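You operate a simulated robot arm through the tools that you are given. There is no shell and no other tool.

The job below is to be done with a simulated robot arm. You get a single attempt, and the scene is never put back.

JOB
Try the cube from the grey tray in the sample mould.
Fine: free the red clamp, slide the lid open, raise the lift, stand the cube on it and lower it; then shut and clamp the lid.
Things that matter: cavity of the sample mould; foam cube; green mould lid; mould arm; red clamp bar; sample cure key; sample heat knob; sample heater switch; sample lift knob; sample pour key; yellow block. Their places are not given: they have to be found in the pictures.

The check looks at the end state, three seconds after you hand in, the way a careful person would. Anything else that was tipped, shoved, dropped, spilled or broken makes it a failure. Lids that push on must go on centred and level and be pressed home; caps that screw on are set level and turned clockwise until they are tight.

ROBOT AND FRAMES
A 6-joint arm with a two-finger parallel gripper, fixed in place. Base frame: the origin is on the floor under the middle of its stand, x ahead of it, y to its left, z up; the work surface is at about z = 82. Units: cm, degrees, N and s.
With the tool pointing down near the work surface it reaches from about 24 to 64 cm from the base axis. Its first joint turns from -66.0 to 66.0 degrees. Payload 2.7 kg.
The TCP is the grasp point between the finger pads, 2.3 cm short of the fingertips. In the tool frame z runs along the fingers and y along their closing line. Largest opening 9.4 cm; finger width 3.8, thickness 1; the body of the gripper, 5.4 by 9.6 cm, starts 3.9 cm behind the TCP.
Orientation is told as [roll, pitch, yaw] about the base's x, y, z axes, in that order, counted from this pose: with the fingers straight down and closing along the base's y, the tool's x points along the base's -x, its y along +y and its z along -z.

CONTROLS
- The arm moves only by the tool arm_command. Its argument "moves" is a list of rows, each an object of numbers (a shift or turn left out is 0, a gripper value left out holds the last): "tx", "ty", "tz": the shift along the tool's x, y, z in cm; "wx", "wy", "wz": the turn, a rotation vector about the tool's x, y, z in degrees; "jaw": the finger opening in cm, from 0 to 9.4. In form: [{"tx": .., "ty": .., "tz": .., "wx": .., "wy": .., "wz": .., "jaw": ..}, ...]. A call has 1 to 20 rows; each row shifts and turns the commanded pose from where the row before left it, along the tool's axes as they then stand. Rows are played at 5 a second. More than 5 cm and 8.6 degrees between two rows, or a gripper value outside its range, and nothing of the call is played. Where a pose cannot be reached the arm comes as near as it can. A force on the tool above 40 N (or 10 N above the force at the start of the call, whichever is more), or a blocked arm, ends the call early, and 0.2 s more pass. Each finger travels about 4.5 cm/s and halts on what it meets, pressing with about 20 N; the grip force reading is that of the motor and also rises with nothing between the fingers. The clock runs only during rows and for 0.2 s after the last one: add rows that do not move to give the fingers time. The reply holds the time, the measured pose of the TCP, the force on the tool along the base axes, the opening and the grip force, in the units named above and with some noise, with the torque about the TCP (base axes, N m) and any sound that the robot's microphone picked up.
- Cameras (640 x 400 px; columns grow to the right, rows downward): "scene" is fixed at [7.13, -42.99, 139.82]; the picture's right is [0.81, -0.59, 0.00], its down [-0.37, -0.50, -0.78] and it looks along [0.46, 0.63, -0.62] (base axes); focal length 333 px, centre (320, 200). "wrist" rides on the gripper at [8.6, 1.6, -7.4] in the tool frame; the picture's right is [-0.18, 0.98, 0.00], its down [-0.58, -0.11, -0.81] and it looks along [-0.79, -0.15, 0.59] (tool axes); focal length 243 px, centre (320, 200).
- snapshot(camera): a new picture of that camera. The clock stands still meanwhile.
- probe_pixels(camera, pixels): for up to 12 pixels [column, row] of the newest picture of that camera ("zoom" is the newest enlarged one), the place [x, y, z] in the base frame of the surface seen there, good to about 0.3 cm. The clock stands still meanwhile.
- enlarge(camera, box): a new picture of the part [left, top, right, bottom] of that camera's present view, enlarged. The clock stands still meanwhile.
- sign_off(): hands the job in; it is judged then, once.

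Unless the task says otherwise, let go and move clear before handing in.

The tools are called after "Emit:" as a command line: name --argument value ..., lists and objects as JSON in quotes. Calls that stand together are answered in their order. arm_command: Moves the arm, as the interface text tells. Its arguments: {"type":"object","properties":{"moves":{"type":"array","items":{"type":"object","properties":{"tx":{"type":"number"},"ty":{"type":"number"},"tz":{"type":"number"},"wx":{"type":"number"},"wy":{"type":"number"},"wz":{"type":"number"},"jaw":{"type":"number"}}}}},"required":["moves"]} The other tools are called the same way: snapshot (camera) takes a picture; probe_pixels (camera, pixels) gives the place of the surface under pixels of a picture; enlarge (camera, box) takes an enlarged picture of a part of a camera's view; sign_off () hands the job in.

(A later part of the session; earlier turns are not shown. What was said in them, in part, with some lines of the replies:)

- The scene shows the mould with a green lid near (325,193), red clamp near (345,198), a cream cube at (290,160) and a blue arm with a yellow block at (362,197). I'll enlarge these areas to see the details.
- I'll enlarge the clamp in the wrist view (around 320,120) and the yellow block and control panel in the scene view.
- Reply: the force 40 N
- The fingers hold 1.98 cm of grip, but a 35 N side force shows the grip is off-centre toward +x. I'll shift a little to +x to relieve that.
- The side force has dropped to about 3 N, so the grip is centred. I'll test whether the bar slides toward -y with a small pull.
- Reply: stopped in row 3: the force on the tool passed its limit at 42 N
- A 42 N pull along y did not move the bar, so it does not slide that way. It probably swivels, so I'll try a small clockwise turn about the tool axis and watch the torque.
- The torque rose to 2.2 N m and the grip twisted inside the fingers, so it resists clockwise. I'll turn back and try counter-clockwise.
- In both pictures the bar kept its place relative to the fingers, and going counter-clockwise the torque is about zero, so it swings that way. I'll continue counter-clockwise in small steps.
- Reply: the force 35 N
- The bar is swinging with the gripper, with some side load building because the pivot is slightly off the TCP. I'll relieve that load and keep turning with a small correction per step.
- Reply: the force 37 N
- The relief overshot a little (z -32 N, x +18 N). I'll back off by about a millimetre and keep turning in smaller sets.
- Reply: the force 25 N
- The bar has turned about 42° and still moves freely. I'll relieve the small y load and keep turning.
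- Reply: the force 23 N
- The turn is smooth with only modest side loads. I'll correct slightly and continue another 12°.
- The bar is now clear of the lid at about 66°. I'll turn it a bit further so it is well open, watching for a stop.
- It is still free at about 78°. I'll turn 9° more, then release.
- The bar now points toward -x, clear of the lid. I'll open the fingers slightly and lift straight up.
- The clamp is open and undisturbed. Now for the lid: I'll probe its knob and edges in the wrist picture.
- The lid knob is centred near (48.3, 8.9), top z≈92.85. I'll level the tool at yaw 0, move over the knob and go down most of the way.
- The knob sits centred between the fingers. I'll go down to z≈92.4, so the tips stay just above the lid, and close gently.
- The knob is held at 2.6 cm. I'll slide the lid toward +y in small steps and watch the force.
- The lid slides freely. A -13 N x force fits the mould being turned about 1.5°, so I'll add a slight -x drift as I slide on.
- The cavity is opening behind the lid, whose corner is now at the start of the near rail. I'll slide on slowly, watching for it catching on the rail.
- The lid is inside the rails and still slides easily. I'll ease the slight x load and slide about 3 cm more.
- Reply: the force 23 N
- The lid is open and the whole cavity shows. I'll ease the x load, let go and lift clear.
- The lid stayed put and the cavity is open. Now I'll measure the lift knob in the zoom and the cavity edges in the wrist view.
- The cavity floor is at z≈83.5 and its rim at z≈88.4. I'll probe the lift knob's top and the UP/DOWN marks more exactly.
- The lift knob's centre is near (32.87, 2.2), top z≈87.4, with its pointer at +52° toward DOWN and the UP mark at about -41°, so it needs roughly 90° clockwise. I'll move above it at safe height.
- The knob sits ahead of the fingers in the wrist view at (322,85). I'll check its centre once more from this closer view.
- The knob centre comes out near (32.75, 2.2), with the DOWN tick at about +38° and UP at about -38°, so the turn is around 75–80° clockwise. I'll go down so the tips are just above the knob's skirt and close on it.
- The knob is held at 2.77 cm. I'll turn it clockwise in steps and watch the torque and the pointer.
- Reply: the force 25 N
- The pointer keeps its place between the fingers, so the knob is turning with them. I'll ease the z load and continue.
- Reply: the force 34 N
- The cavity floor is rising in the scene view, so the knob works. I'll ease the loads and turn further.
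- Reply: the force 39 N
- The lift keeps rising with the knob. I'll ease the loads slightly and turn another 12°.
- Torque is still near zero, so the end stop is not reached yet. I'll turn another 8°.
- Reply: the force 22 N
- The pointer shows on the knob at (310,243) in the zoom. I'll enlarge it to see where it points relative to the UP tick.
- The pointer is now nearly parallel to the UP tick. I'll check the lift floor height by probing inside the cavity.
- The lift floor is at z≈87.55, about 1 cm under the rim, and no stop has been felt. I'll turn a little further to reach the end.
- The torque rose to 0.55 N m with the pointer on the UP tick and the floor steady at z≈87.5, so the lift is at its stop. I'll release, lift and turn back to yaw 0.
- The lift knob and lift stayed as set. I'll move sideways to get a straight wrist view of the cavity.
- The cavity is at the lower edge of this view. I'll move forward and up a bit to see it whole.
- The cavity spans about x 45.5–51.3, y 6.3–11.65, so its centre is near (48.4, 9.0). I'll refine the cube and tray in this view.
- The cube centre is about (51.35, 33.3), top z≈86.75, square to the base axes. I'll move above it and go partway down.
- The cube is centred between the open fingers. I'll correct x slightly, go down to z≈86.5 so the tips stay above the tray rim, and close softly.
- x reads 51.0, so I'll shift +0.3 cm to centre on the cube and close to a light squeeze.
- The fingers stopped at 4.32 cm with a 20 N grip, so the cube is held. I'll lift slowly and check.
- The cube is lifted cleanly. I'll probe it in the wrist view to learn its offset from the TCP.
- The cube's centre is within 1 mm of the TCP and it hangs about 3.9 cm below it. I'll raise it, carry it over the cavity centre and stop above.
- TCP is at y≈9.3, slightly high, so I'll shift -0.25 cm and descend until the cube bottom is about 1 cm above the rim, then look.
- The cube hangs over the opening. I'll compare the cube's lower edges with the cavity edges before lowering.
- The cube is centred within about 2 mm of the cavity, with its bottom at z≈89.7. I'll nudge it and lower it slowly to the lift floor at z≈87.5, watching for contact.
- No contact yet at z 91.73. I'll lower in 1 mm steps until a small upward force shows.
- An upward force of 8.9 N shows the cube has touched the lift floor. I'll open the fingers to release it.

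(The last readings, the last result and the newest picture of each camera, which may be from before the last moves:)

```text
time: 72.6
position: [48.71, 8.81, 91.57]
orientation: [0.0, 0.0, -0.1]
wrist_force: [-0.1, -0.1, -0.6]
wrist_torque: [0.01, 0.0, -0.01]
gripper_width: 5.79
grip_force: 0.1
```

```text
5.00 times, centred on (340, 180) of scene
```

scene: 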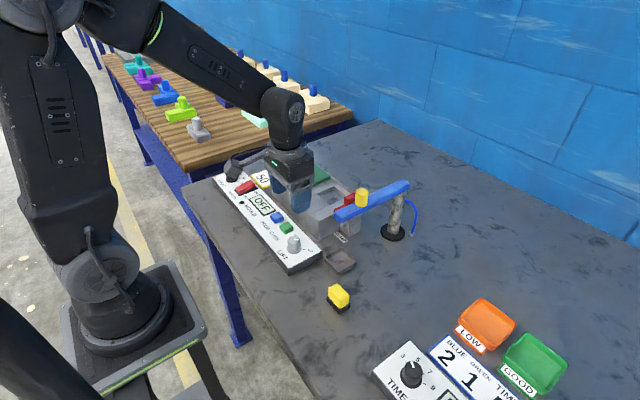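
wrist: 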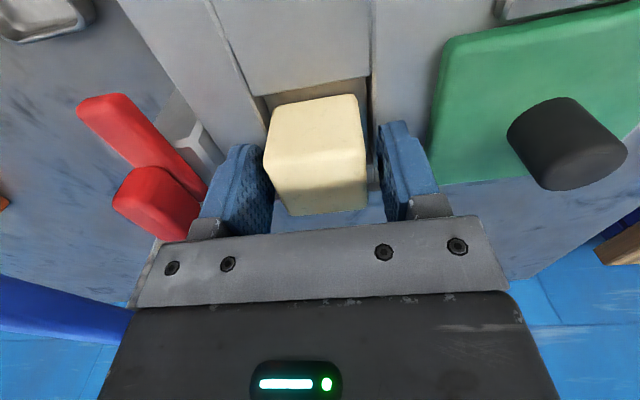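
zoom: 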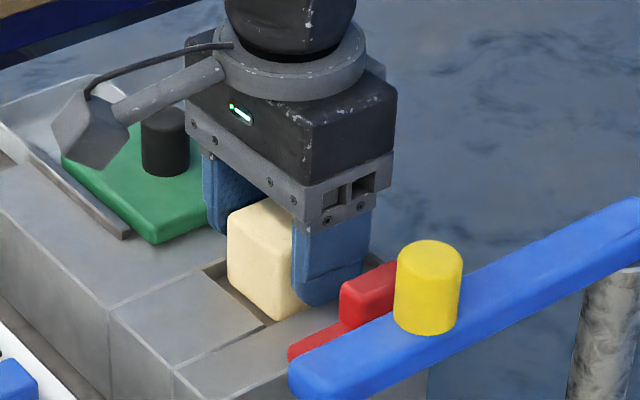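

The cube stands upright on the lift and the fingers are clear on both sides. I'll rise straight up slowly at first and check it.

Emit:
arm_command --moves '[{"tz": -0.8}, {"tz": -1.5}, {"tz": -2.5}, {"tz": -2.5}, {"tz": -2.5}, {"tz": -2.0}, {}]'

Emit:
snapshot --camera "wrist"

Emit:
enlarge --camera "scene" --box '[290, 140, 390, 220]'

```text
time: 74.2
position: [48.69, 8.81, 103.42]
orientation: [-0.1, -0.1, -0.1]
wrist_force: [-0.1, 0.2, 0.1]
wrist_torque: [-0.02, -0.01, 0.02]
gripper_width: 5.79
grip_force: 0.0
```

```text
taken
```

wrist: 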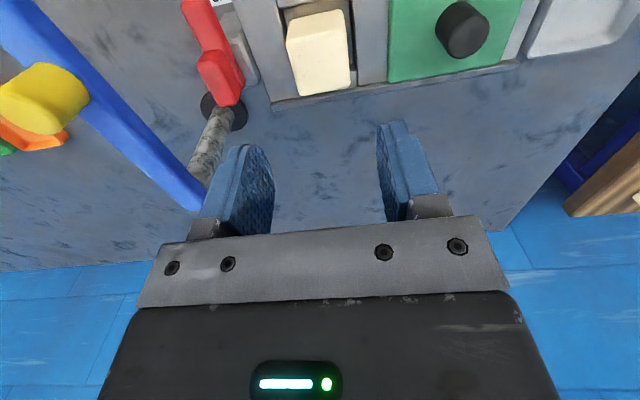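

```text
5.00 times, centred on (340, 180) of scene
```

zoom: 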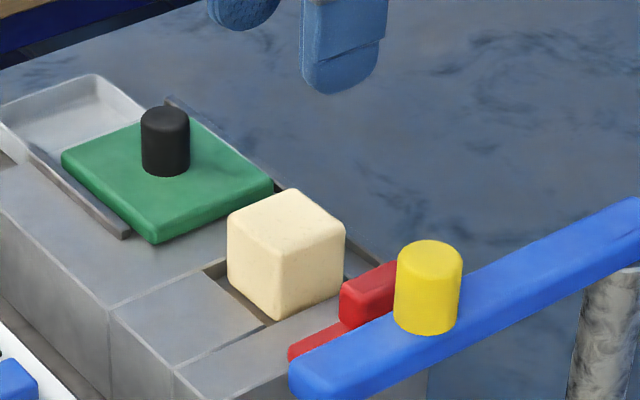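

The cube stands upright in the opening. I'll check its gaps to the cavity walls before lowering the lift.

Emit:
enlarge --camera "wrist" --box '[260, 0, 390, 110]'

```text
3.64 times, centred on (325, 55) of wrist
```

zoom: 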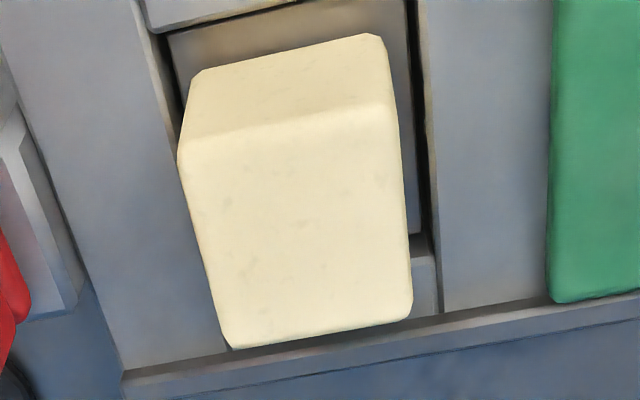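

Emit:
probe_pixels --camera "zoom" --pixels '[[190, 148], [385, 112], [235, 335], [400, 305], [290, 135], [310, 320], [202, 85], [375, 48], [152, 30], [425, 150], [415, 225], [430, 255]]'

```text
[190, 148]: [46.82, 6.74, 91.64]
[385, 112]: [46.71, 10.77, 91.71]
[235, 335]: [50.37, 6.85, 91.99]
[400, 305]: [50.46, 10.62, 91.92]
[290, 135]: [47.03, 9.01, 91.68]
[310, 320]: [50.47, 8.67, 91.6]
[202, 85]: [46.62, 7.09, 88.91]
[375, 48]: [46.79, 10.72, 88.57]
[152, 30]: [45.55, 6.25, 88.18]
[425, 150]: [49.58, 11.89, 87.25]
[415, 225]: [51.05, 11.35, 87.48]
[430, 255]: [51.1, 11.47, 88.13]
```

Gaps to the walls are about 0.5–1.0 cm all round, so the cube can go down. I'll turn to yaw -90 up here and then go back over the lift knob.

Emit:
arm_command --moves '[{"wz": 8.2, "jaw": 4.2}, {"wz": 8.2}, {"wz": 8.2}, {"wz": 8.2}, {"wz": 8.2}, {"wz": 8.2}, {"wz": 8.2}, {"wz": 8.2}, {"wz": 8.2}, {"wz": 8.2}, {"wz": 8.0}, {}, {}]'

Emit:
arm_command --moves '[{"ty": -2.3, "tx": -0.92}, {"ty": -2.3, "tx": -0.92}, {"ty": -2.3, "tx": -0.92}, {"ty": -2.3, "tx": -0.92}, {"ty": -2.3, "tx": -0.92}, {"ty": -2.3, "tx": -0.92}, {"ty": -2.1, "tx": -0.92}, {"tz": 3}, {"tz": 3}, {"tz": 2}, {}, {}]'

Emit:
snapshot --camera "wrist"

Emit:
enlarge --camera "scene" --box '[220, 160, 380, 290]'

```text
time: 77.0
position: [48.7, 8.85, 103.39]
orientation: [-0.1, 0.0, -90.2]
wrist_force: [-0.2, -0.5, -0.5]
wrist_torque: [-0.02, 0.0, 0.02]
gripper_width: 4.19
grip_force: 0.0
```

```text
time: 79.6
position: [32.64, 2.63, 95.5]
orientation: [0.0, 0.0, -90.1]
wrist_force: [-0.1, -0.2, 0.8]
wrist_torque: [0.03, -0.01, 0.01]
gripper_width: 4.22
grip_force: 0.0
```

```text
taken
```

wrist: 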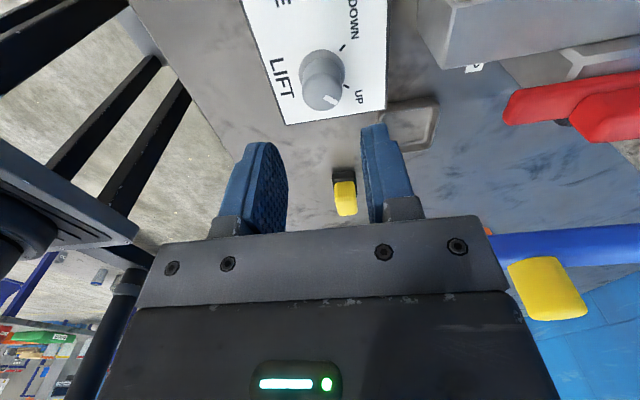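

```text
3.08 times, centred on (300, 225) of scene
```

zoom: 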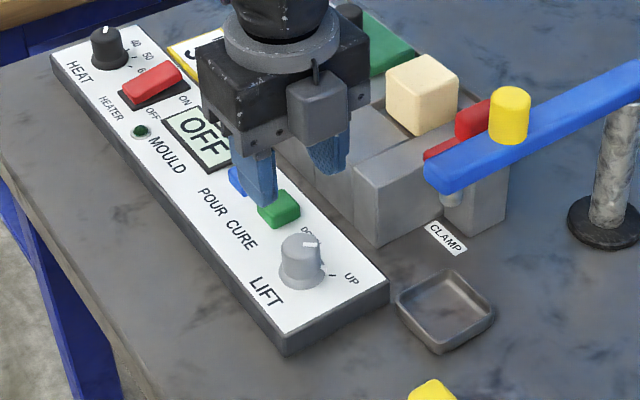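

The pose is nearly over the knob; earlier the loads were lowest around (32.8, 2.45, 87.6) at this yaw. I'll go down there and close on it.

Emit:
arm_command --moves '[{"tz": 2.0, "ty": 0.1, "tx": -0.15}, {"tz": 2.0}, {"tz": 2.0}, {"tz": 1.9}, {}, {"jaw": 3.2}, {"jaw": 2.2}, {"jaw": 1.8}, {}]'

Emit:
enlarge --camera "wrist" --box '[240, 90, 400, 230]'

```text
time: 81.6
position: [32.77, 2.29, 87.48]
orientation: [-0.2, -0.1, -90.2]
wrist_force: [-3.9, -0.6, -5.3]
wrist_torque: [0.12, 0.11, 0.04]
gripper_width: 3.39
grip_force: 44.8
```

```text
2.86 times, centred on (320, 160) of wrist
```

zoom: 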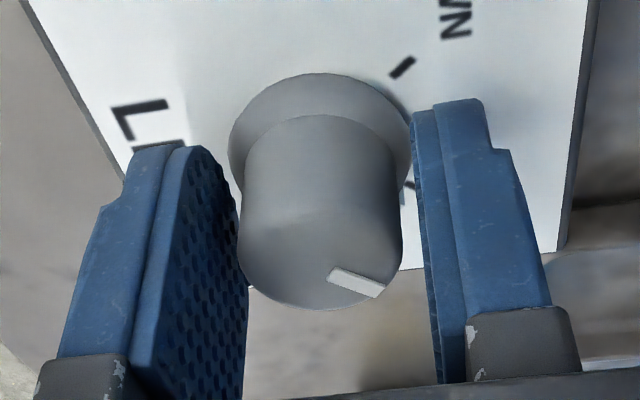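

The fingers stopped at 3.39 cm, which means the tips caught the wider skirt. I'll open, rise 3 mm and close again on the knob body.

Emit:
arm_command --moves '[{"jaw": 4.2}, {"jaw": 4.2}, {"tz": -0.3}, {}, {"jaw": 3.2}, {"jaw": 2.2}, {"jaw": 1.8}, {}]'

Emit:
enlarge --camera "wrist" --box '[240, 90, 400, 230]'

```text
time: 83.4
position: [32.74, 2.29, 87.73]
orientation: [-0.2, -0.2, -90.2]
wrist_force: [-4.8, -1.3, 1.5]
wrist_torque: [-0.08, -0.07, 0.0]
gripper_width: 2.81
grip_force: 44.9
```

```text
2.86 times, centred on (320, 160) of wrist
```

zoom: 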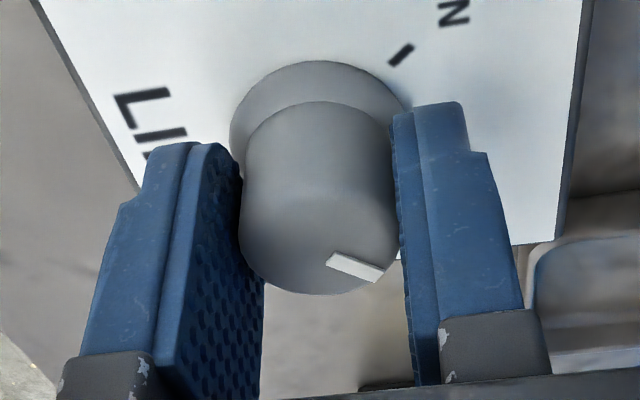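

The fingers now hold the knob body at 2.8 cm with little load. I'll turn it counter-clockwise in small steps to lower the lift slowly.

Emit:
arm_command --moves '[{"wz": -2}, {"wz": -2}, {"wz": -2}, {"wz": -3}, {"wz": -3}, {"wz": -3}, {"wz": -3}, {}]'

Emit:
enlarge --camera "scene" --box '[270, 150, 390, 270]'

Emit:
enlarge --camera "wrist" --box '[240, 90, 400, 230]'

```text
time: 85.2
position: [32.9, 2.47, 87.86]
orientation: [-0.1, 0.1, -72.1]
wrist_force: [-8.8, -14.4, -9.6]
wrist_torque: [-0.3, -0.07, -0.03]
gripper_width: 2.81
grip_force: 44.8
```

```text
3.33 times, centred on (330, 210) of scene
```

zoom: 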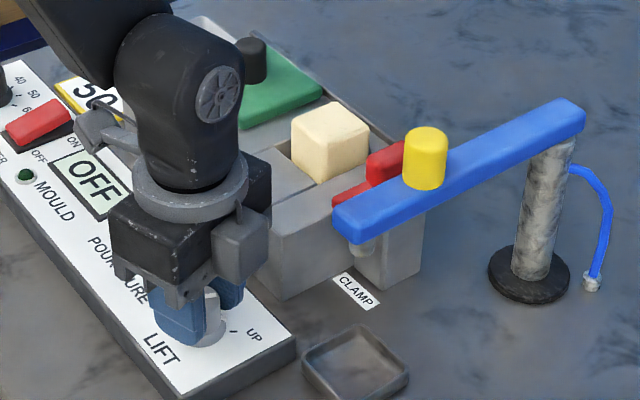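

```text
2.86 times, centred on (320, 160) of wrist
```

zoom: 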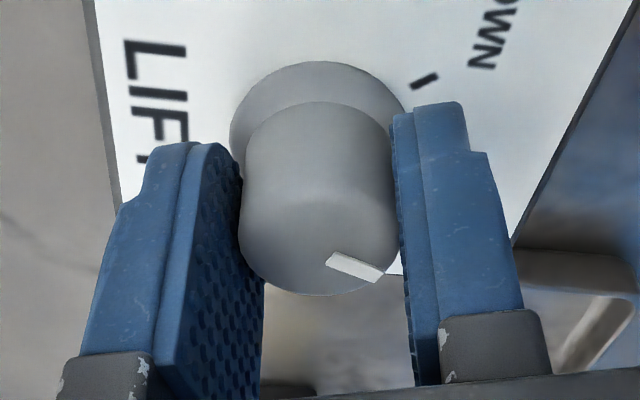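

The lift is going down with the cube upright. I'll ease the side load slightly and continue counter-clockwise.

Emit:
arm_command --moves '[{"tx": -0.04, "ty": -0.045, "tz": 0.01}, {"wz": -3}, {"wz": -3}, {"wz": -3}, {"wz": -3}, {"wz": -3}, {"wz": -3}, {"wz": -3}, {}]'

Emit:
enlarge --camera "scene" --box '[270, 150, 390, 270]'

Emit:
enlarge --camera "wrist" --box '[240, 90, 400, 230]'

```text
time: 87.2
position: [32.84, 2.34, 87.71]
orientation: [-0.1, 0.0, -51.1]
wrist_force: [-11.6, 5.6, 1.8]
wrist_torque: [0.69, 0.77, -0.02]
gripper_width: 2.78
grip_force: 44.8
```

```text
3.33 times, centred on (330, 210) of scene
```

zoom: 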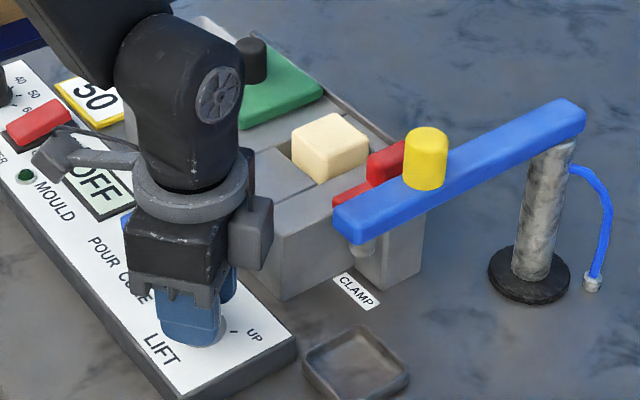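

```text
2.86 times, centred on (320, 160) of wrist
```

zoom: 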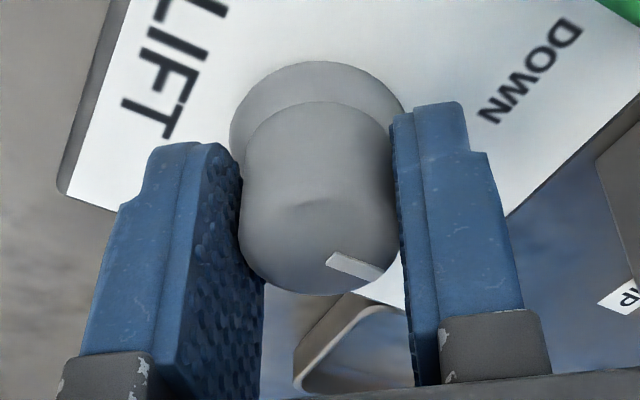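

The cube keeps sinking level, and loads are small. I'll continue turning counter-clockwise.

Emit:
arm_command --moves '[{"tx": 0.02, "ty": -0.02}, {"wz": -3}, {"wz": -3}, {"wz": -3}, {"wz": -3}, {"wz": -3}, {"wz": -3}, {"wz": -3}, {"wz": -3}, {}]'

Emit:
enlarge --camera "scene" --box '[270, 150, 390, 270]'

Emit:
enlarge --camera "wrist" --box '[240, 90, 400, 230]'

```text
time: 89.4
position: [32.76, 2.29, 87.8]
orientation: [-0.1, 0.1, -27.1]
wrist_force: [5.8, -0.9, -26.4]
wrist_torque: [0.35, 0.63, 0.0]
gripper_width: 2.76
grip_force: 44.9
```

```text
3.33 times, centred on (330, 210) of scene
```

zoom: 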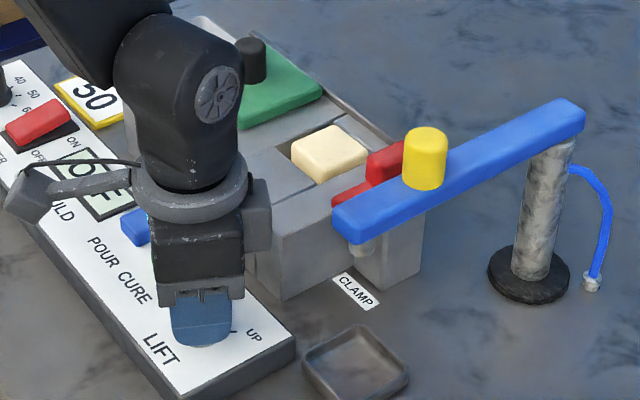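

```text
2.86 times, centred on (320, 160) of wrist
```

zoom: 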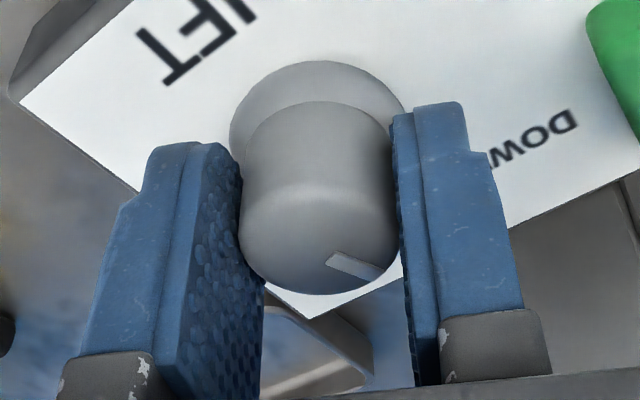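

The cube is nearly down. I'll ease the z load and turn the rest, with smaller steps near the end.

Emit:
arm_command --moves '[{"tz": 0.03}, {"wz": -3}, {"wz": -3}, {"wz": -3}, {"wz": -3}, {"wz": -3}, {"wz": -3}, {"wz": -3}, {}]'

Emit:
enlarge --camera "wrist" --box '[240, 90, 400, 230]'

```text
time: 91.4
position: [32.83, 2.35, 87.81]
orientation: [-0.2, 0.2, -6.2]
wrist_force: [-5.2, 16.9, -22.9]
wrist_torque: [0.21, 0.91, -0.03]
gripper_width: 2.78
grip_force: 45.2
```

```text
2.86 times, centred on (320, 160) of wrist
```

zoom: 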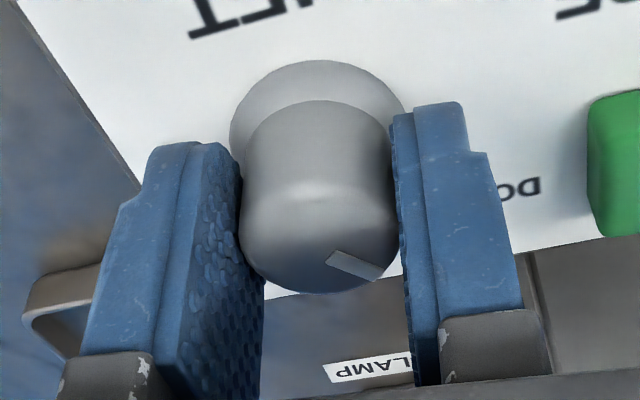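

Torque is still about zero. I'll turn a few more degrees until the DOWN stop is felt.

Emit:
arm_command --moves '[{"ty": 0.05, "tz": 0.02}, {"wz": -2}, {"wz": -2}, {}]'

Emit:
enlarge --camera "scene" --box '[270, 220, 340, 270]'

```text
time: 92.4
position: [32.88, 2.26, 87.84]
orientation: [0.0, -0.1, -2.2]
wrist_force: [-7.1, -2.5, 5.9]
wrist_torque: [0.1, 0.61, -0.33]
gripper_width: 2.73
grip_force: 45.0
```

```text
8.00 times, centred on (305, 245) of scene
```

zoom: 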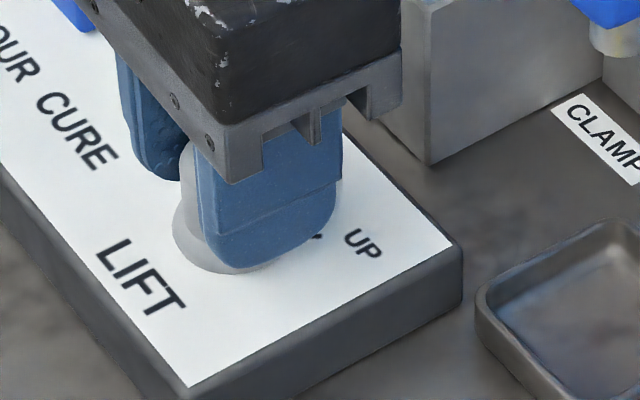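

Torque is now -0.33 N m, so the stop is being met. I'll add 2° to be sure, then release and rise.

Emit:
arm_command --moves '[{"wz": -1}, {"wz": -1}, {}]'

Emit:
arm_command --moves '[{"jaw": 3.4}, {"jaw": 4.2}, {}, {"tz": -1.5}, {"tz": -2.5}, {"tz": -3.0}, {"tz": -3.0}, {"tz": -3.0}, {"tz": -2.0}, {}]'

Emit:
snapshot --camera "wrist"

Emit:
enlarge --camera "scene" --box '[270, 220, 340, 270]'

Emit:
enlarge --camera "scene" --box '[300, 160, 380, 220]'

```text
time: 93.2
position: [32.81, 2.28, 87.87]
orientation: [0.0, -0.2, -0.2]
wrist_force: [-2.3, -0.1, 14.0]
wrist_torque: [0.06, 0.05, -0.68]
gripper_width: 2.74
grip_force: 45.0
```

```text
time: 95.4
position: [32.96, 2.33, 102.84]
orientation: [0.0, 0.1, -0.2]
wrist_force: [0.1, -0.6, 0.1]
wrist_torque: [0.0, 0.0, 0.0]
gripper_width: 4.2
grip_force: 0.0
```

```text
taken
```

wrist: 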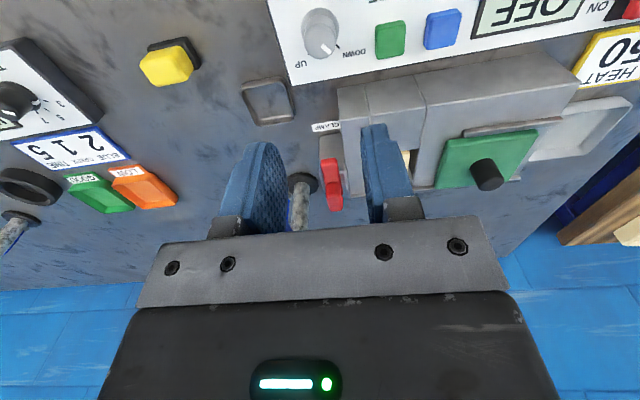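

```text
8.00 times, centred on (305, 245) of scene
```

zoom: 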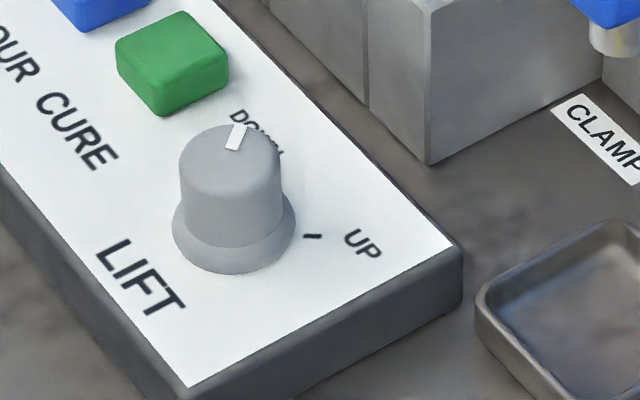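

```text
6.67 times, centred on (340, 190) of scene
```

zoom: 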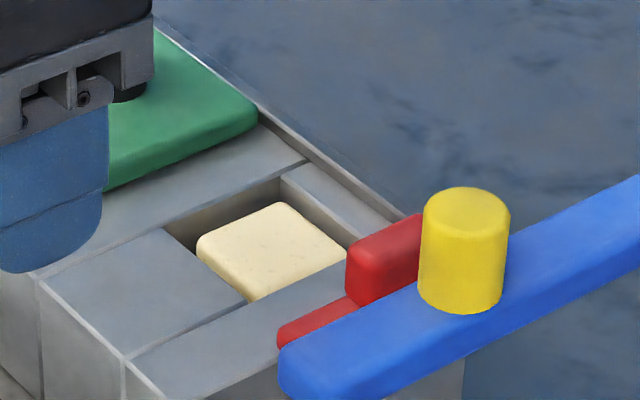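

The knob points to DOWN as at the start and the cube is sunk in the cavity. I'll probe the cube's top against the rim.

Emit:
probe_pixels --camera "zoom" --pixels '[[270, 250], [225, 245], [285, 215], [325, 250], [255, 285], [250, 150], [120, 310], [350, 215]]'

```text
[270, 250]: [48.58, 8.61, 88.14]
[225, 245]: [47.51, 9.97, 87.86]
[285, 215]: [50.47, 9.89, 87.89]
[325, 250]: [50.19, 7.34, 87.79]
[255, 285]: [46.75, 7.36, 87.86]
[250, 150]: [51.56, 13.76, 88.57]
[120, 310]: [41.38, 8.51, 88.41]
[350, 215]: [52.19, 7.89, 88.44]
```

The cube top is at z≈87.9, about 0.6 cm below the rim, so the lid can pass over it. I'll go to the lid knob at about (48.3, 18.65).

Emit:
arm_command --moves '[{"tx": -1.93, "ty": 2.04, "jaw": 5}, {"tx": -1.93, "ty": 2.04}, {"tx": -1.93, "ty": 2.04}, {"tx": -1.93, "ty": 2.04}, {"tx": -1.93, "ty": 2.04}, {"tx": -1.93, "ty": 2.04}, {"tx": -1.93, "ty": 2.04}, {"tx": -1.9, "ty": 2.04}, {"tz": 2.5}, {"tz": 2.5}, {"tz": 1.5}, {}, {}]'

Emit:
snapshot --camera "wrist"

```text
time: 98.2
position: [48.21, 18.52, 96.28]
orientation: [-0.1, 0.0, -0.1]
wrist_force: [-0.8, 0.4, -0.1]
wrist_torque: [0.0, -0.01, 0.02]
gripper_width: 5.0
grip_force: 0.2
```

```text
taken
```

wrist: 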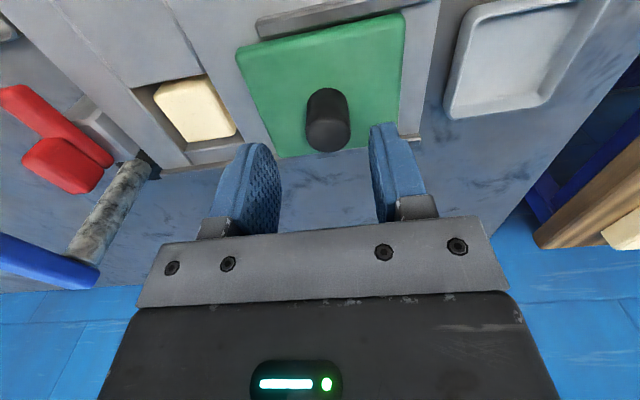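

The lid knob is centred between the fingers, and the cube sits in the cavity at (195,110). I'll descend and grip the knob.

Emit:
arm_command --moves '[{"tz": 2.0, "ty": 0.1}, {"tz": 1.3}, {"tz": 0.6}, {"jaw": 3.4}, {"jaw": 2.0}, {"jaw": 1.8}, {}]'

```text
time: 99.8
position: [48.33, 18.8, 92.31]
orientation: [0.1, 0.0, -0.3]
wrist_force: [0.0, 2.8, -3.6]
wrist_torque: [0.57, -0.48, 0.03]
gripper_width: 2.57
grip_force: 45.4
```

The knob is gripped with low load. I'll slide the lid back toward -y in steps.

Emit:
arm_command --moves '[{"ty": -0.3}, {"ty": -0.5}, {"ty": -0.5}, {"ty": -0.5}, {"ty": -0.5}, {"ty": -0.5}, {}]'

Emit:
snapshot --camera "wrist"

```text
time: 101.4
position: [48.25, 16.06, 92.51]
orientation: [0.0, 0.1, -0.2]
wrist_force: [3.5, 0.3, -6.0]
wrist_torque: [0.53, 0.37, 0.06]
gripper_width: 2.57
grip_force: 44.9
```

```text
taken
```

wrist: 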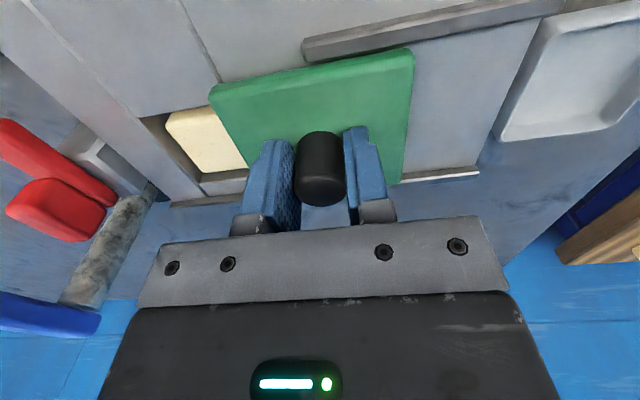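

The lid slides freely and its edge is passing over the cube without contact. I'll continue.

Emit:
arm_command --moves '[{"ty": -0.5}, {"ty": -0.5}, {"ty": -0.5}, {"ty": -0.5}, {"ty": -0.5}, {"ty": -0.5}, {"ty": -0.5}, {"ty": -0.5}, {}]'

Emit:
snapshot --camera "wrist"

Emit:
enlarge --camera "scene" --box '[270, 130, 390, 230]'

```text
time: 103.4
position: [48.22, 11.91, 92.33]
orientation: [-0.1, 0.0, -0.2]
wrist_force: [1.1, 0.3, -0.4]
wrist_torque: [0.65, -1.18, -0.01]
gripper_width: 2.57
grip_force: 45.3
```

```text
taken
```

wrist: 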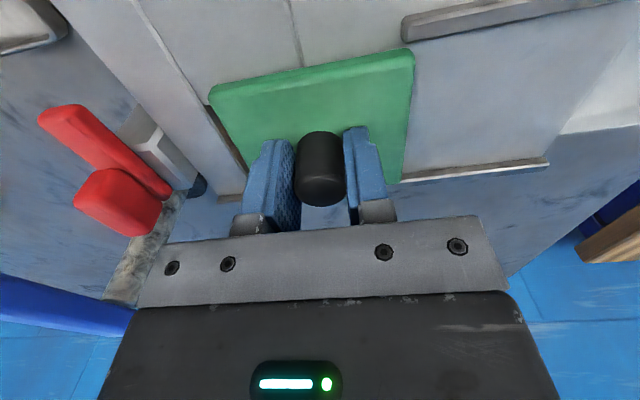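

```text
4.00 times, centred on (330, 180) of scene
```

zoom: 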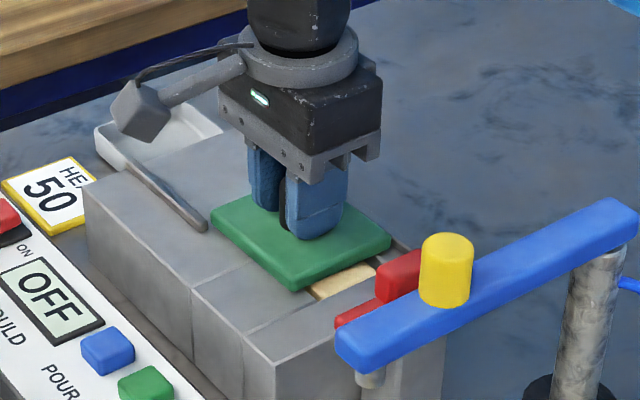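

About 2.7 cm remain to the shut position. I'll slide the rest gently, watching for an end stop.

Emit:
arm_command --moves '[{"ty": -0.5}, {"ty": -0.5}, {"ty": -0.5}, {"ty": -0.4}, {"ty": -0.3}, {"ty": -0.2}, {}]'

Emit:
snapshot --camera "wrist"

Emit:
enlarge --camera "scene" --box '[270, 130, 390, 230]'

```text
time: 105.0
position: [48.34, 9.51, 92.31]
orientation: [-0.1, 0.1, -0.1]
wrist_force: [-2.2, -0.3, 0.7]
wrist_torque: [0.55, -0.24, 0.02]
gripper_width: 2.56
grip_force: 45.1
```

```text
taken
```

wrist: 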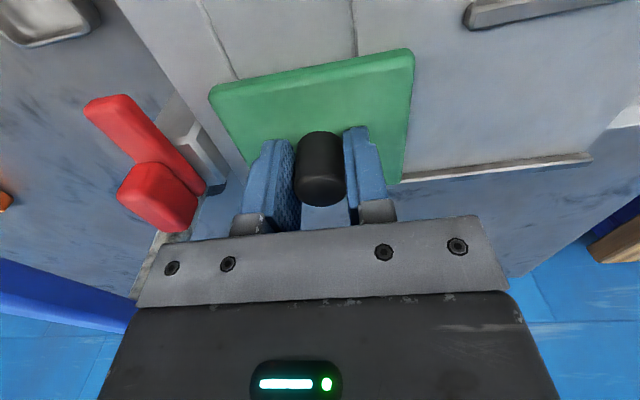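

```text
4.00 times, centred on (330, 180) of scene
```

zoom: 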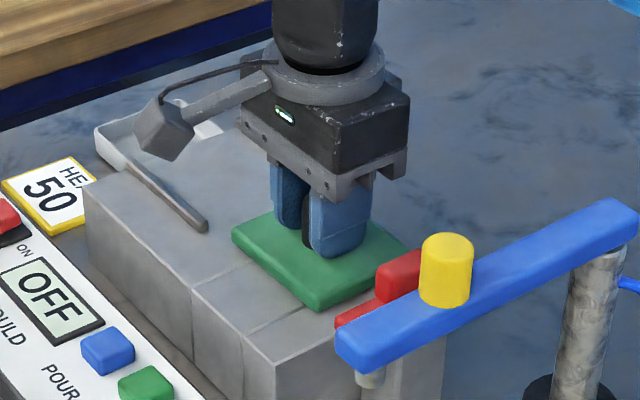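

It is at y≈9.5 and still free; the original shut position was about 9.1. I'll creep the last few millimetres in 1 mm steps.

Emit:
arm_command --moves '[{"ty": -0.1}, {"ty": -0.1}, {"ty": -0.1}, {"ty": -0.1}, {}]'

```text
time: 106.2
position: [48.2, 9.13, 92.39]
orientation: [0.0, 0.0, -0.2]
wrist_force: [4.7, -2.1, -4.1]
wrist_torque: [0.57, 0.2, 0.05]
gripper_width: 2.55
grip_force: 44.6
```

It matches the original position within measurement error. I'll push 1–2 mm more to feel for the end stop.

Emit:
arm_command --moves '[{"ty": -0.1}, {"ty": -0.05}, {}]'

Emit:
enlarge --camera "scene" --box '[280, 160, 420, 250]'

```text
time: 107.0
position: [48.27, 8.95, 92.4]
orientation: [0.0, 0.0, -0.1]
wrist_force: [1.1, 3.9, -5.4]
wrist_torque: [0.5, -0.54, -0.07]
gripper_width: 2.57
grip_force: 45.5
```

```text
4.44 times, centred on (350, 205) of scene
```

zoom: 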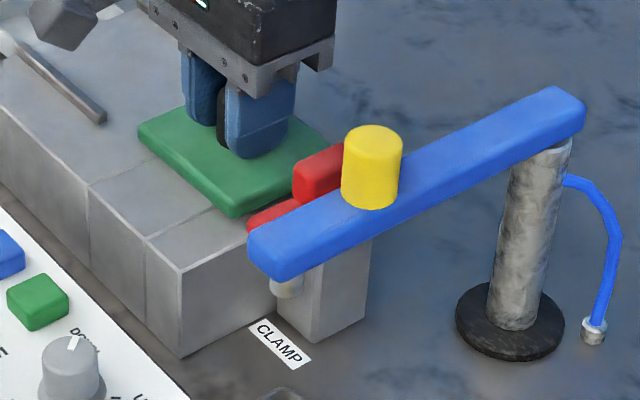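

In this same zoom box the lid corners, (138,130) and (231,215), match the starting picture, so the lid is shut. I'll let go and rise.

Emit:
arm_command --moves '[{"jaw": 3.4}, {"jaw": 4.5}, {}, {"tz": -1.5}, {"tz": -2.5}, {"tz": -3.0}, {"tz": -3.0}, {}]'

Emit:
snapshot --camera "wrist"

Emit:
enlarge --camera "scene" --box '[280, 160, 420, 250]'

```text
time: 108.8
position: [48.31, 9.0, 102.46]
orientation: [0.0, 0.0, 0.0]
wrist_force: [0.7, -0.6, 0.9]
wrist_torque: [0.0, 0.01, 0.01]
gripper_width: 4.53
grip_force: 0.1
```

```text
taken
```

wrist: 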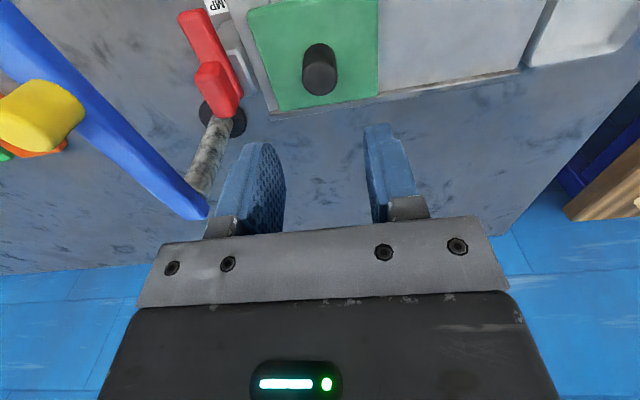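

```text
4.44 times, centred on (350, 205) of scene
```

zoom: 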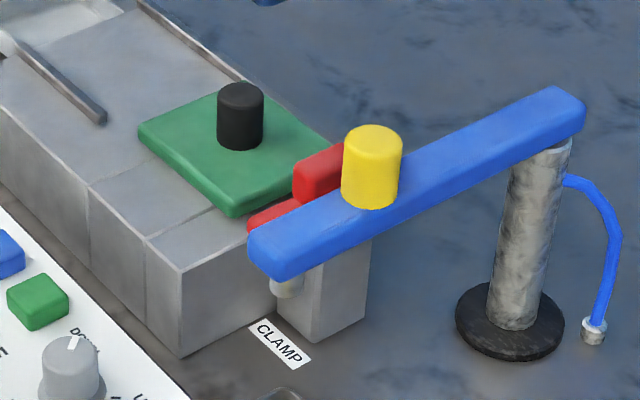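

The lid is fully shut with the clamp still open. I'll move back over the clamp grip at the pose where I released it, (47.95, 1.25), yaw -2.7.

Emit:
arm_command --moves '[{"tz": -1.0, "jaw": 3.6}, {"ty": -2.6}, {"ty": -2.6}, {"ty": -2.55, "tx": 0.36}, {"wz": 2.7}, {"tz": 2.0}, {"tz": 2.0}, {"tz": 1.5}, {}, {}]'

Emit:
snapshot --camera "wrist"

Emit:
enlarge --camera "scene" --box '[280, 140, 420, 240]'

```text
time: 111.0
position: [47.83, 1.46, 97.97]
orientation: [0.0, 0.0, -2.8]
wrist_force: [0.5, 0.3, -0.6]
wrist_torque: [0.0, 0.01, -0.01]
gripper_width: 3.61
grip_force: 0.1
```

```text
taken
```

wrist: 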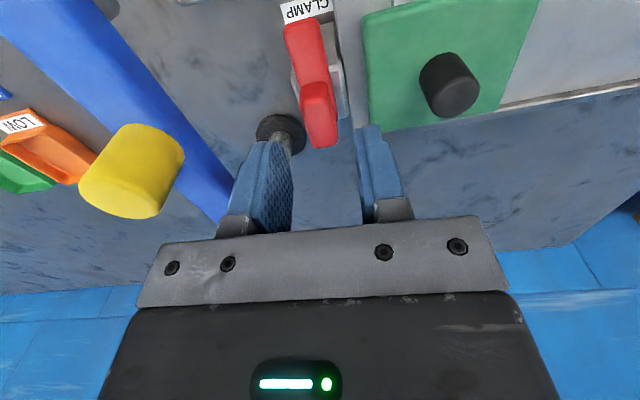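

```text
4.00 times, centred on (350, 190) of scene
```

zoom: 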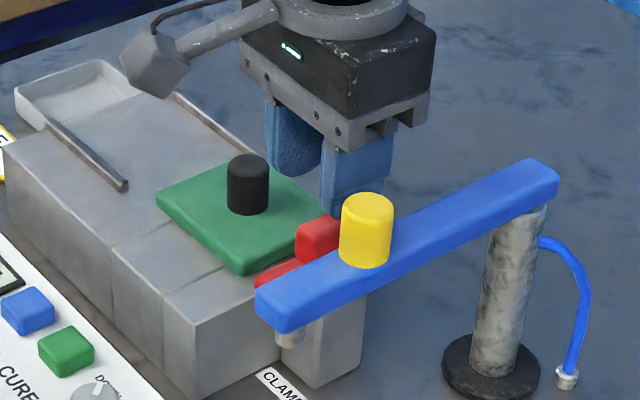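

The red grip is aligned with the finger centre (column ~320). I'll descend to z≈93.05 and close on it.

Emit:
arm_command --moves '[{"tz": 2.0}, {"tz": 1.5}, {"tz": 1.4}, {}, {"jaw": 2.4}, {"jaw": 1.2}, {"jaw": 0.8}, {}]'

Emit:
enlarge --camera "wrist" --box '[220, 20, 420, 220]'

```text
time: 112.8
position: [47.89, 1.21, 93.15]
orientation: [0.0, 0.0, -2.8]
wrist_force: [0.5, 0.4, -2.3]
wrist_torque: [-0.02, -0.35, 0.03]
gripper_width: 1.98
grip_force: 44.8
```

```text
2.00 times, centred on (320, 120) of wrist
```

zoom: 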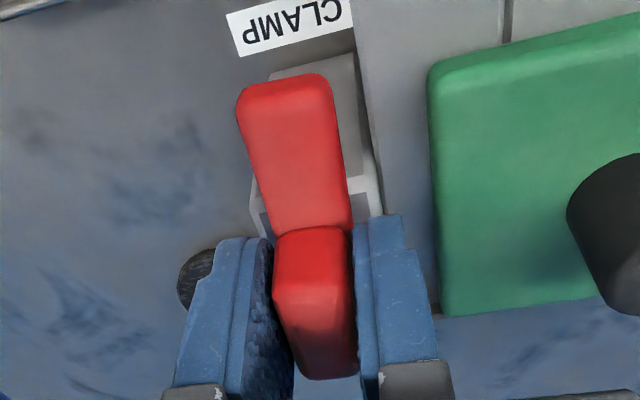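

The grip is held with almost no load. From the opening turn I worked out the pivot at about (48.4, 1.25), 0.45 cm from the TCP, so I'll turn clockwise with that small arc built in.

Emit:
arm_command --moves '[{"wz": 3, "ty": 0.024}, {"wz": 3, "ty": 0.024}, {"wz": 3, "ty": 0.024}, {"wz": 3, "ty": 0.024}, {"wz": 3, "ty": 0.024}, {"wz": 3, "ty": 0.024}, {}]'

Emit:
enlarge --camera "scene" --box '[280, 140, 420, 240]'

```text
time: 114.4
position: [47.88, 1.4, 93.13]
orientation: [0.0, 0.0, -20.9]
wrist_force: [-10.1, 6.0, 27.3]
wrist_torque: [0.62, 1.64, 0.0]
gripper_width: 1.98
grip_force: 44.8
```

```text
4.00 times, centred on (350, 190) of scene
```

zoom: 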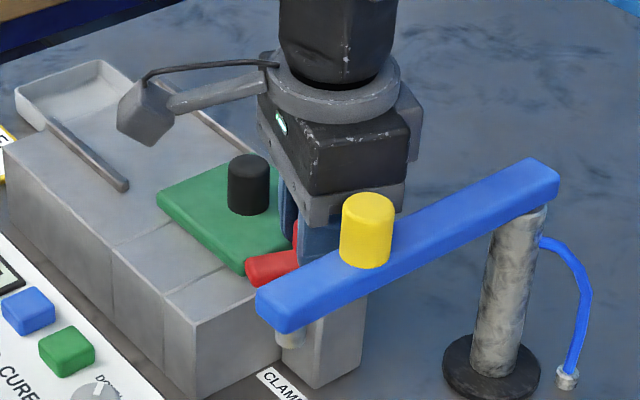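

The bar is following. I'll ease the z load a touch and continue clockwise.

Emit:
arm_command --moves '[{"tz": -0.06, "tx": 0.04}, {"wz": 3, "ty": 0.024}, {"wz": 3, "ty": 0.024}, {"wz": 3, "ty": 0.024}, {"wz": 3, "ty": 0.024}, {"wz": 3, "ty": 0.024}, {"wz": 3, "ty": 0.024}, {}]'

Emit:
enlarge --camera "scene" --box '[280, 140, 420, 240]'

Emit:
enlarge --camera "wrist" --box '[220, 20, 420, 220]'

```text
time: 116.2
position: [47.95, 1.61, 93.1]
orientation: [0.1, -0.1, -38.8]
wrist_force: [12.0, 20.4, -3.8]
wrist_torque: [-0.6, -1.42, 0.17]
gripper_width: 1.96
grip_force: 45.2
```

```text
4.00 times, centred on (350, 190) of scene
```

zoom: 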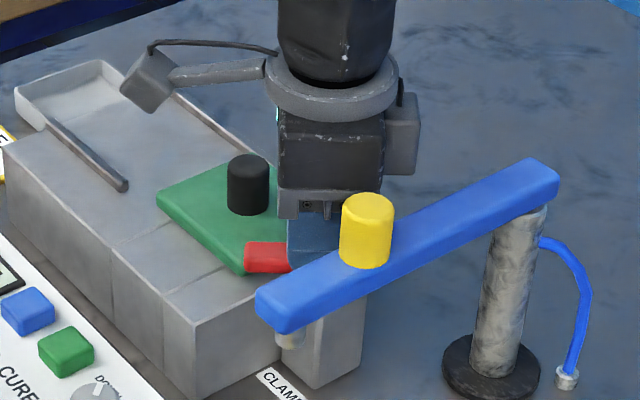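

```text
2.00 times, centred on (320, 120) of wrist
```

zoom: 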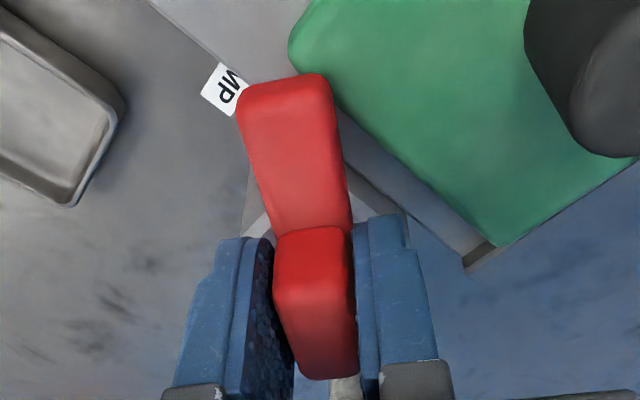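

The bar tip is about to swing over the lid edge. I'll relieve the side load and continue gently.

Emit:
arm_command --moves '[{"ty": 0.12}, {"wz": 3, "ty": 0.03}, {"wz": 3, "ty": 0.03}, {"wz": 3, "ty": 0.03}, {"wz": 3, "ty": 0.03}, {"wz": 3, "ty": 0.03}, {}]'

Emit:
enlarge --camera "wrist" --box '[220, 20, 420, 220]'

```text
time: 117.8
position: [48.07, 1.64, 93.04]
orientation: [0.0, -0.1, -53.9]
wrist_force: [15.4, 12.2, 5.0]
wrist_torque: [1.03, 0.21, 0.12]
gripper_width: 1.96
grip_force: 45.2
```

```text
2.00 times, centred on (320, 120) of wrist
```

zoom: 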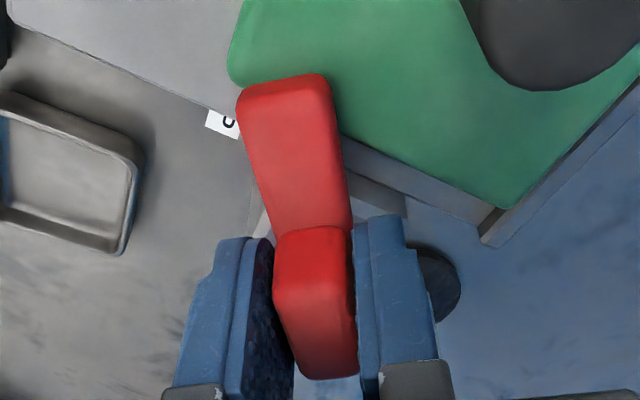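

The bar is moving over the lid smoothly. I'll relieve the side load again and keep turning.

Emit:
arm_command --moves '[{"ty": 0.12}, {"wz": 3, "ty": 0.03}, {"wz": 3, "ty": 0.03}, {"wz": 3, "ty": 0.03}, {"wz": 3, "ty": 0.03}, {"wz": 3, "ty": 0.03}, {}]'

Emit:
enlarge --camera "wrist" --box '[220, 20, 420, 220]'

```text
time: 119.4
position: [48.27, 1.72, 93.01]
orientation: [-0.1, 0.0, -68.9]
wrist_force: [0.0, 0.0, 14.7]
wrist_torque: [-0.52, -0.11, 0.04]
gripper_width: 2.0
grip_force: 44.1
```

```text
2.00 times, centred on (320, 120) of wrist
```

zoom: 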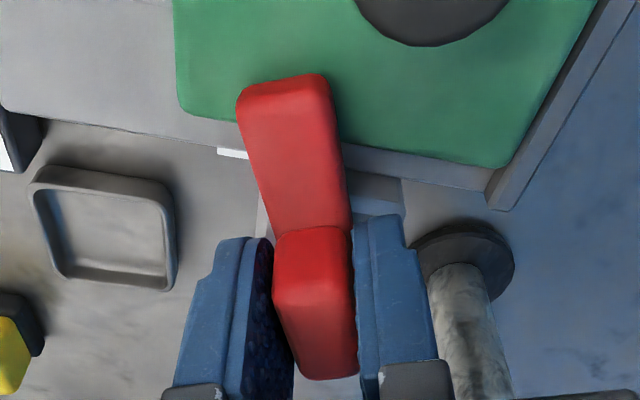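

Loads are near zero and the bar is well over the lid. I'll continue toward the original yaw of -90.

Emit:
arm_command --moves '[{"wz": 3, "ty": 0.03}, {"wz": 3, "ty": 0.03}, {"wz": 3, "ty": 0.03}, {"wz": 3, "ty": 0.03}, {"wz": 3, "ty": 0.03}, {}]'

Emit:
enlarge --camera "wrist" --box '[220, 20, 420, 220]'

```text
time: 120.8
position: [48.45, 1.92, 93.06]
orientation: [0.0, -0.1, -83.9]
wrist_force: [-4.0, -3.5, 22.1]
wrist_torque: [-0.13, 0.08, -0.03]
gripper_width: 2.0
grip_force: 44.9
```

```text
2.00 times, centred on (320, 120) of wrist
```

zoom: 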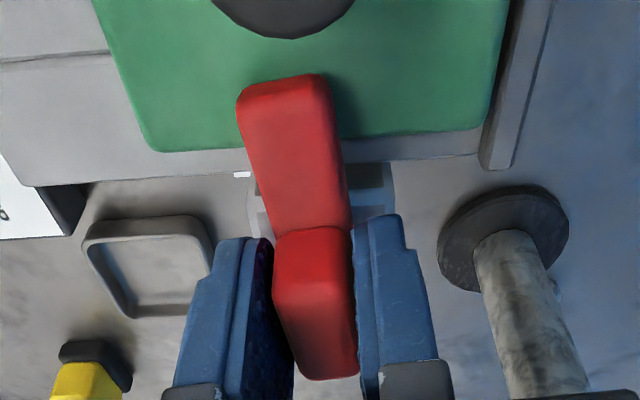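

It is 6° short of the original clamped angle. I'll turn on until the closing stop is felt in the torque.

Emit:
arm_command --moves '[{"wz": 2, "ty": 0.015, "tz": -0.03}, {"wz": 2, "ty": 0.015}, {"wz": 2, "ty": 0.015}, {}]'

```text
time: 121.8
position: [48.6, 1.88, 93.12]
orientation: [0.0, 0.0, -89.9]
wrist_force: [-4.9, -2.3, 23.4]
wrist_torque: [-0.29, 0.12, -0.05]
gripper_width: 1.98
grip_force: 44.8
```

No stop torque yet. I'll turn 2° more at a time.

Emit:
arm_command --moves '[{"wz": 1, "tz": -0.02}, {"wz": 1}, {}]'

Emit:
enlarge --camera "scene" --box '[280, 160, 420, 250]'

```text
time: 122.6
position: [48.49, 1.72, 93.08]
orientation: [0.1, 0.0, -91.8]
wrist_force: [5.3, -2.6, 13.6]
wrist_torque: [-0.3, -0.27, 0.09]
gripper_width: 1.99
grip_force: 45.2
```

```text
4.44 times, centred on (350, 205) of scene
```

zoom: 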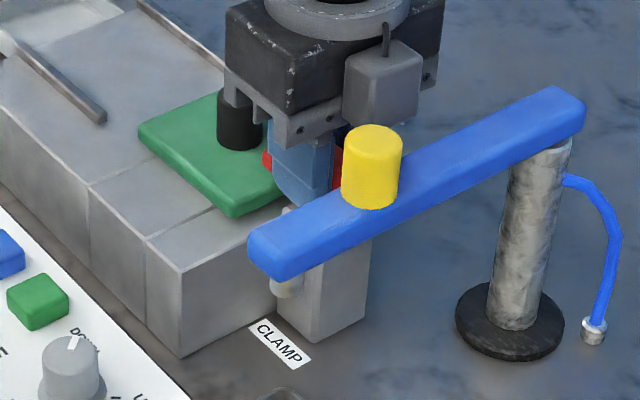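

A slight torque (0.09) is beginning. I'll add 1.5° to confirm it sits at the stop.

Emit:
arm_command --moves '[{"wz": 1}, {"wz": 0.8}, {}, {}]'

Emit:
enlarge --camera "wrist" --box '[220, 20, 420, 220]'

```text
time: 123.6
position: [48.59, 1.88, 93.06]
orientation: [-0.1, -0.1, -93.6]
wrist_force: [8.0, -6.9, 6.0]
wrist_torque: [0.25, -0.3, 0.74]
gripper_width: 1.96
grip_force: 44.9
```

```text
2.00 times, centred on (320, 120) of wrist
```

zoom: 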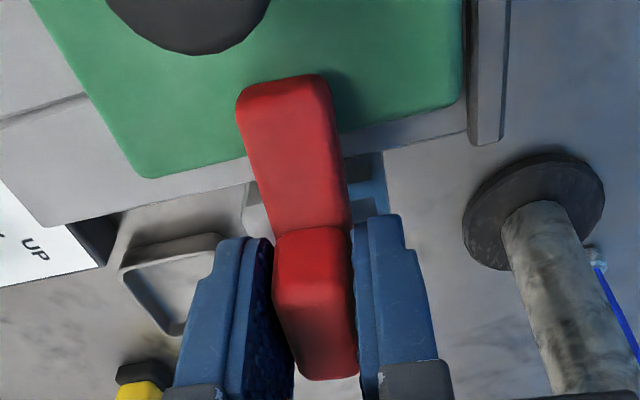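

Torque 0.74 N m confirms the clamp is at its closed stop. I'll relax the twist by 1.5° so it isn't dragged, open and lift straight up.

Emit:
arm_command --moves '[{"wz": -1.5}, {}, {"jaw": 2.8}, {"jaw": 3.8}, {}, {"tz": -1.0}, {"tz": -2.0}, {"tz": -2.5}, {"tz": -2.5}, {"tz": -2.5}, {}]'

Emit:
snapshot --camera "wrist"

Emit:
enlarge --camera "scene" --box '[280, 160, 420, 250]'

```text
time: 126.0
position: [48.49, 1.9, 103.52]
orientation: [-0.1, 0.0, -92.2]
wrist_force: [-0.4, 0.3, 0.0]
wrist_torque: [0.0, 0.0, 0.01]
gripper_width: 3.8
grip_force: 0.0
```

```text
taken
```

wrist: 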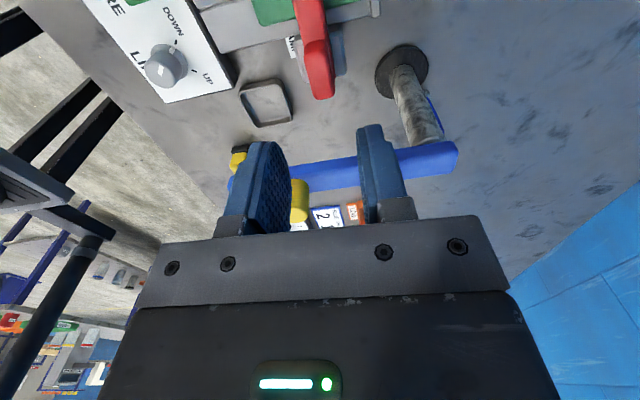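

```text
4.44 times, centred on (350, 205) of scene
```

zoom: 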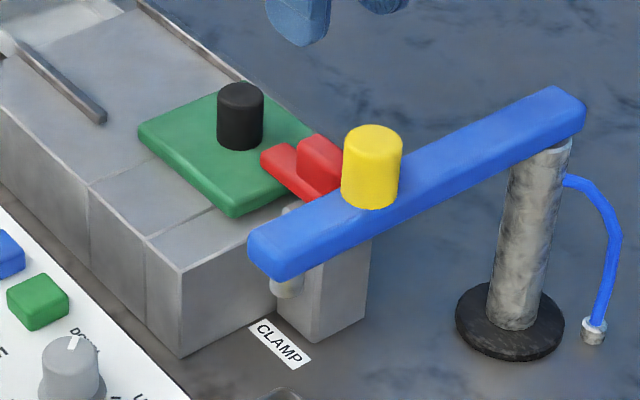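

The clamp, lid, lift knob and blue arm now match the starting picture, with the bar across the lid. I'll move up and back clear, then take a last look at everything.

Emit:
arm_command --moves '[{"tz": -2.5}, {"tz": -2.5}, {"tz": -2.5}, {"ty": -2.5}, {"ty": -2.5}, {"ty": -2.5}, {}, {}]'

Emit:
snapshot --camera "scene"

Emit:
enlarge --camera "scene" --box '[200, 130, 440, 280]'

```text
time: 127.8
position: [40.96, 1.91, 111.02]
orientation: [0.0, -0.1, -92.0]
wrist_force: [1.3, 0.0, 0.1]
wrist_torque: [-0.01, 0.02, -0.01]
gripper_width: 3.82
grip_force: 0.0
```

```text
taken
```

scene: 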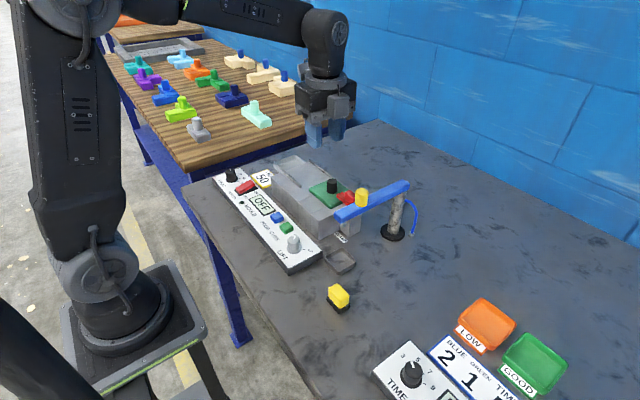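

```text
2.67 times, centred on (320, 205) of scene
```

zoom: 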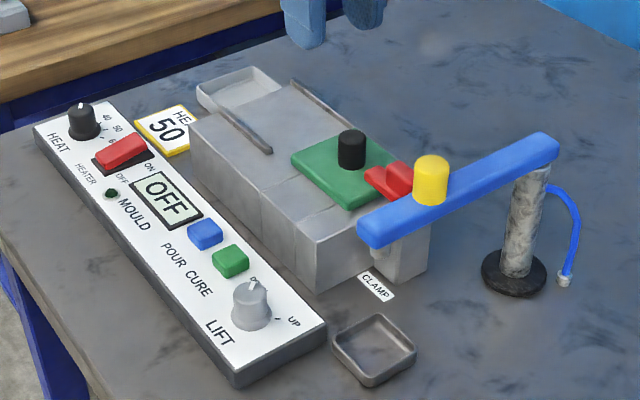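

The final pictures show the tray empty, the lid shut at its original corners, and the red bar across it. The lift is at DOWN, the heater is OFF, and the keys, blue arm and yellow block are unchanged. The gripper is open and clear, so I'm handing in.

Emit:
sign_off

```text
The job is handed in.
```

The cube from the grey tray is now in the sample mould, and the lid is shut and clamped over it. I've handed the job in; no result has come back.

- **Cube:** it stood upright on the raised lift, then went down level. Its top sits about 0.6 cm below the cavity rim.
- **Lift:** I turned the knob to UP until I felt the stop, then back to DOWN the same way. It points where it did at the start.
- **Lid and clamp:** the lid is back at its starting position. The red clamp bar is turned across it to its closed stop.
- **Everything else:** the heater still reads OFF. The heat knob, the pour and cure keys, the blue mould arm and the yellow block look unchanged in the last pictures. I let go of everything and moved the arm clear.

While finding out how the clamp opens, I pulled on its grip with about 42 N. It didn't move, because the bar swivels instead of sliding. I saw no damage, and it opened and closed normally afterwards.
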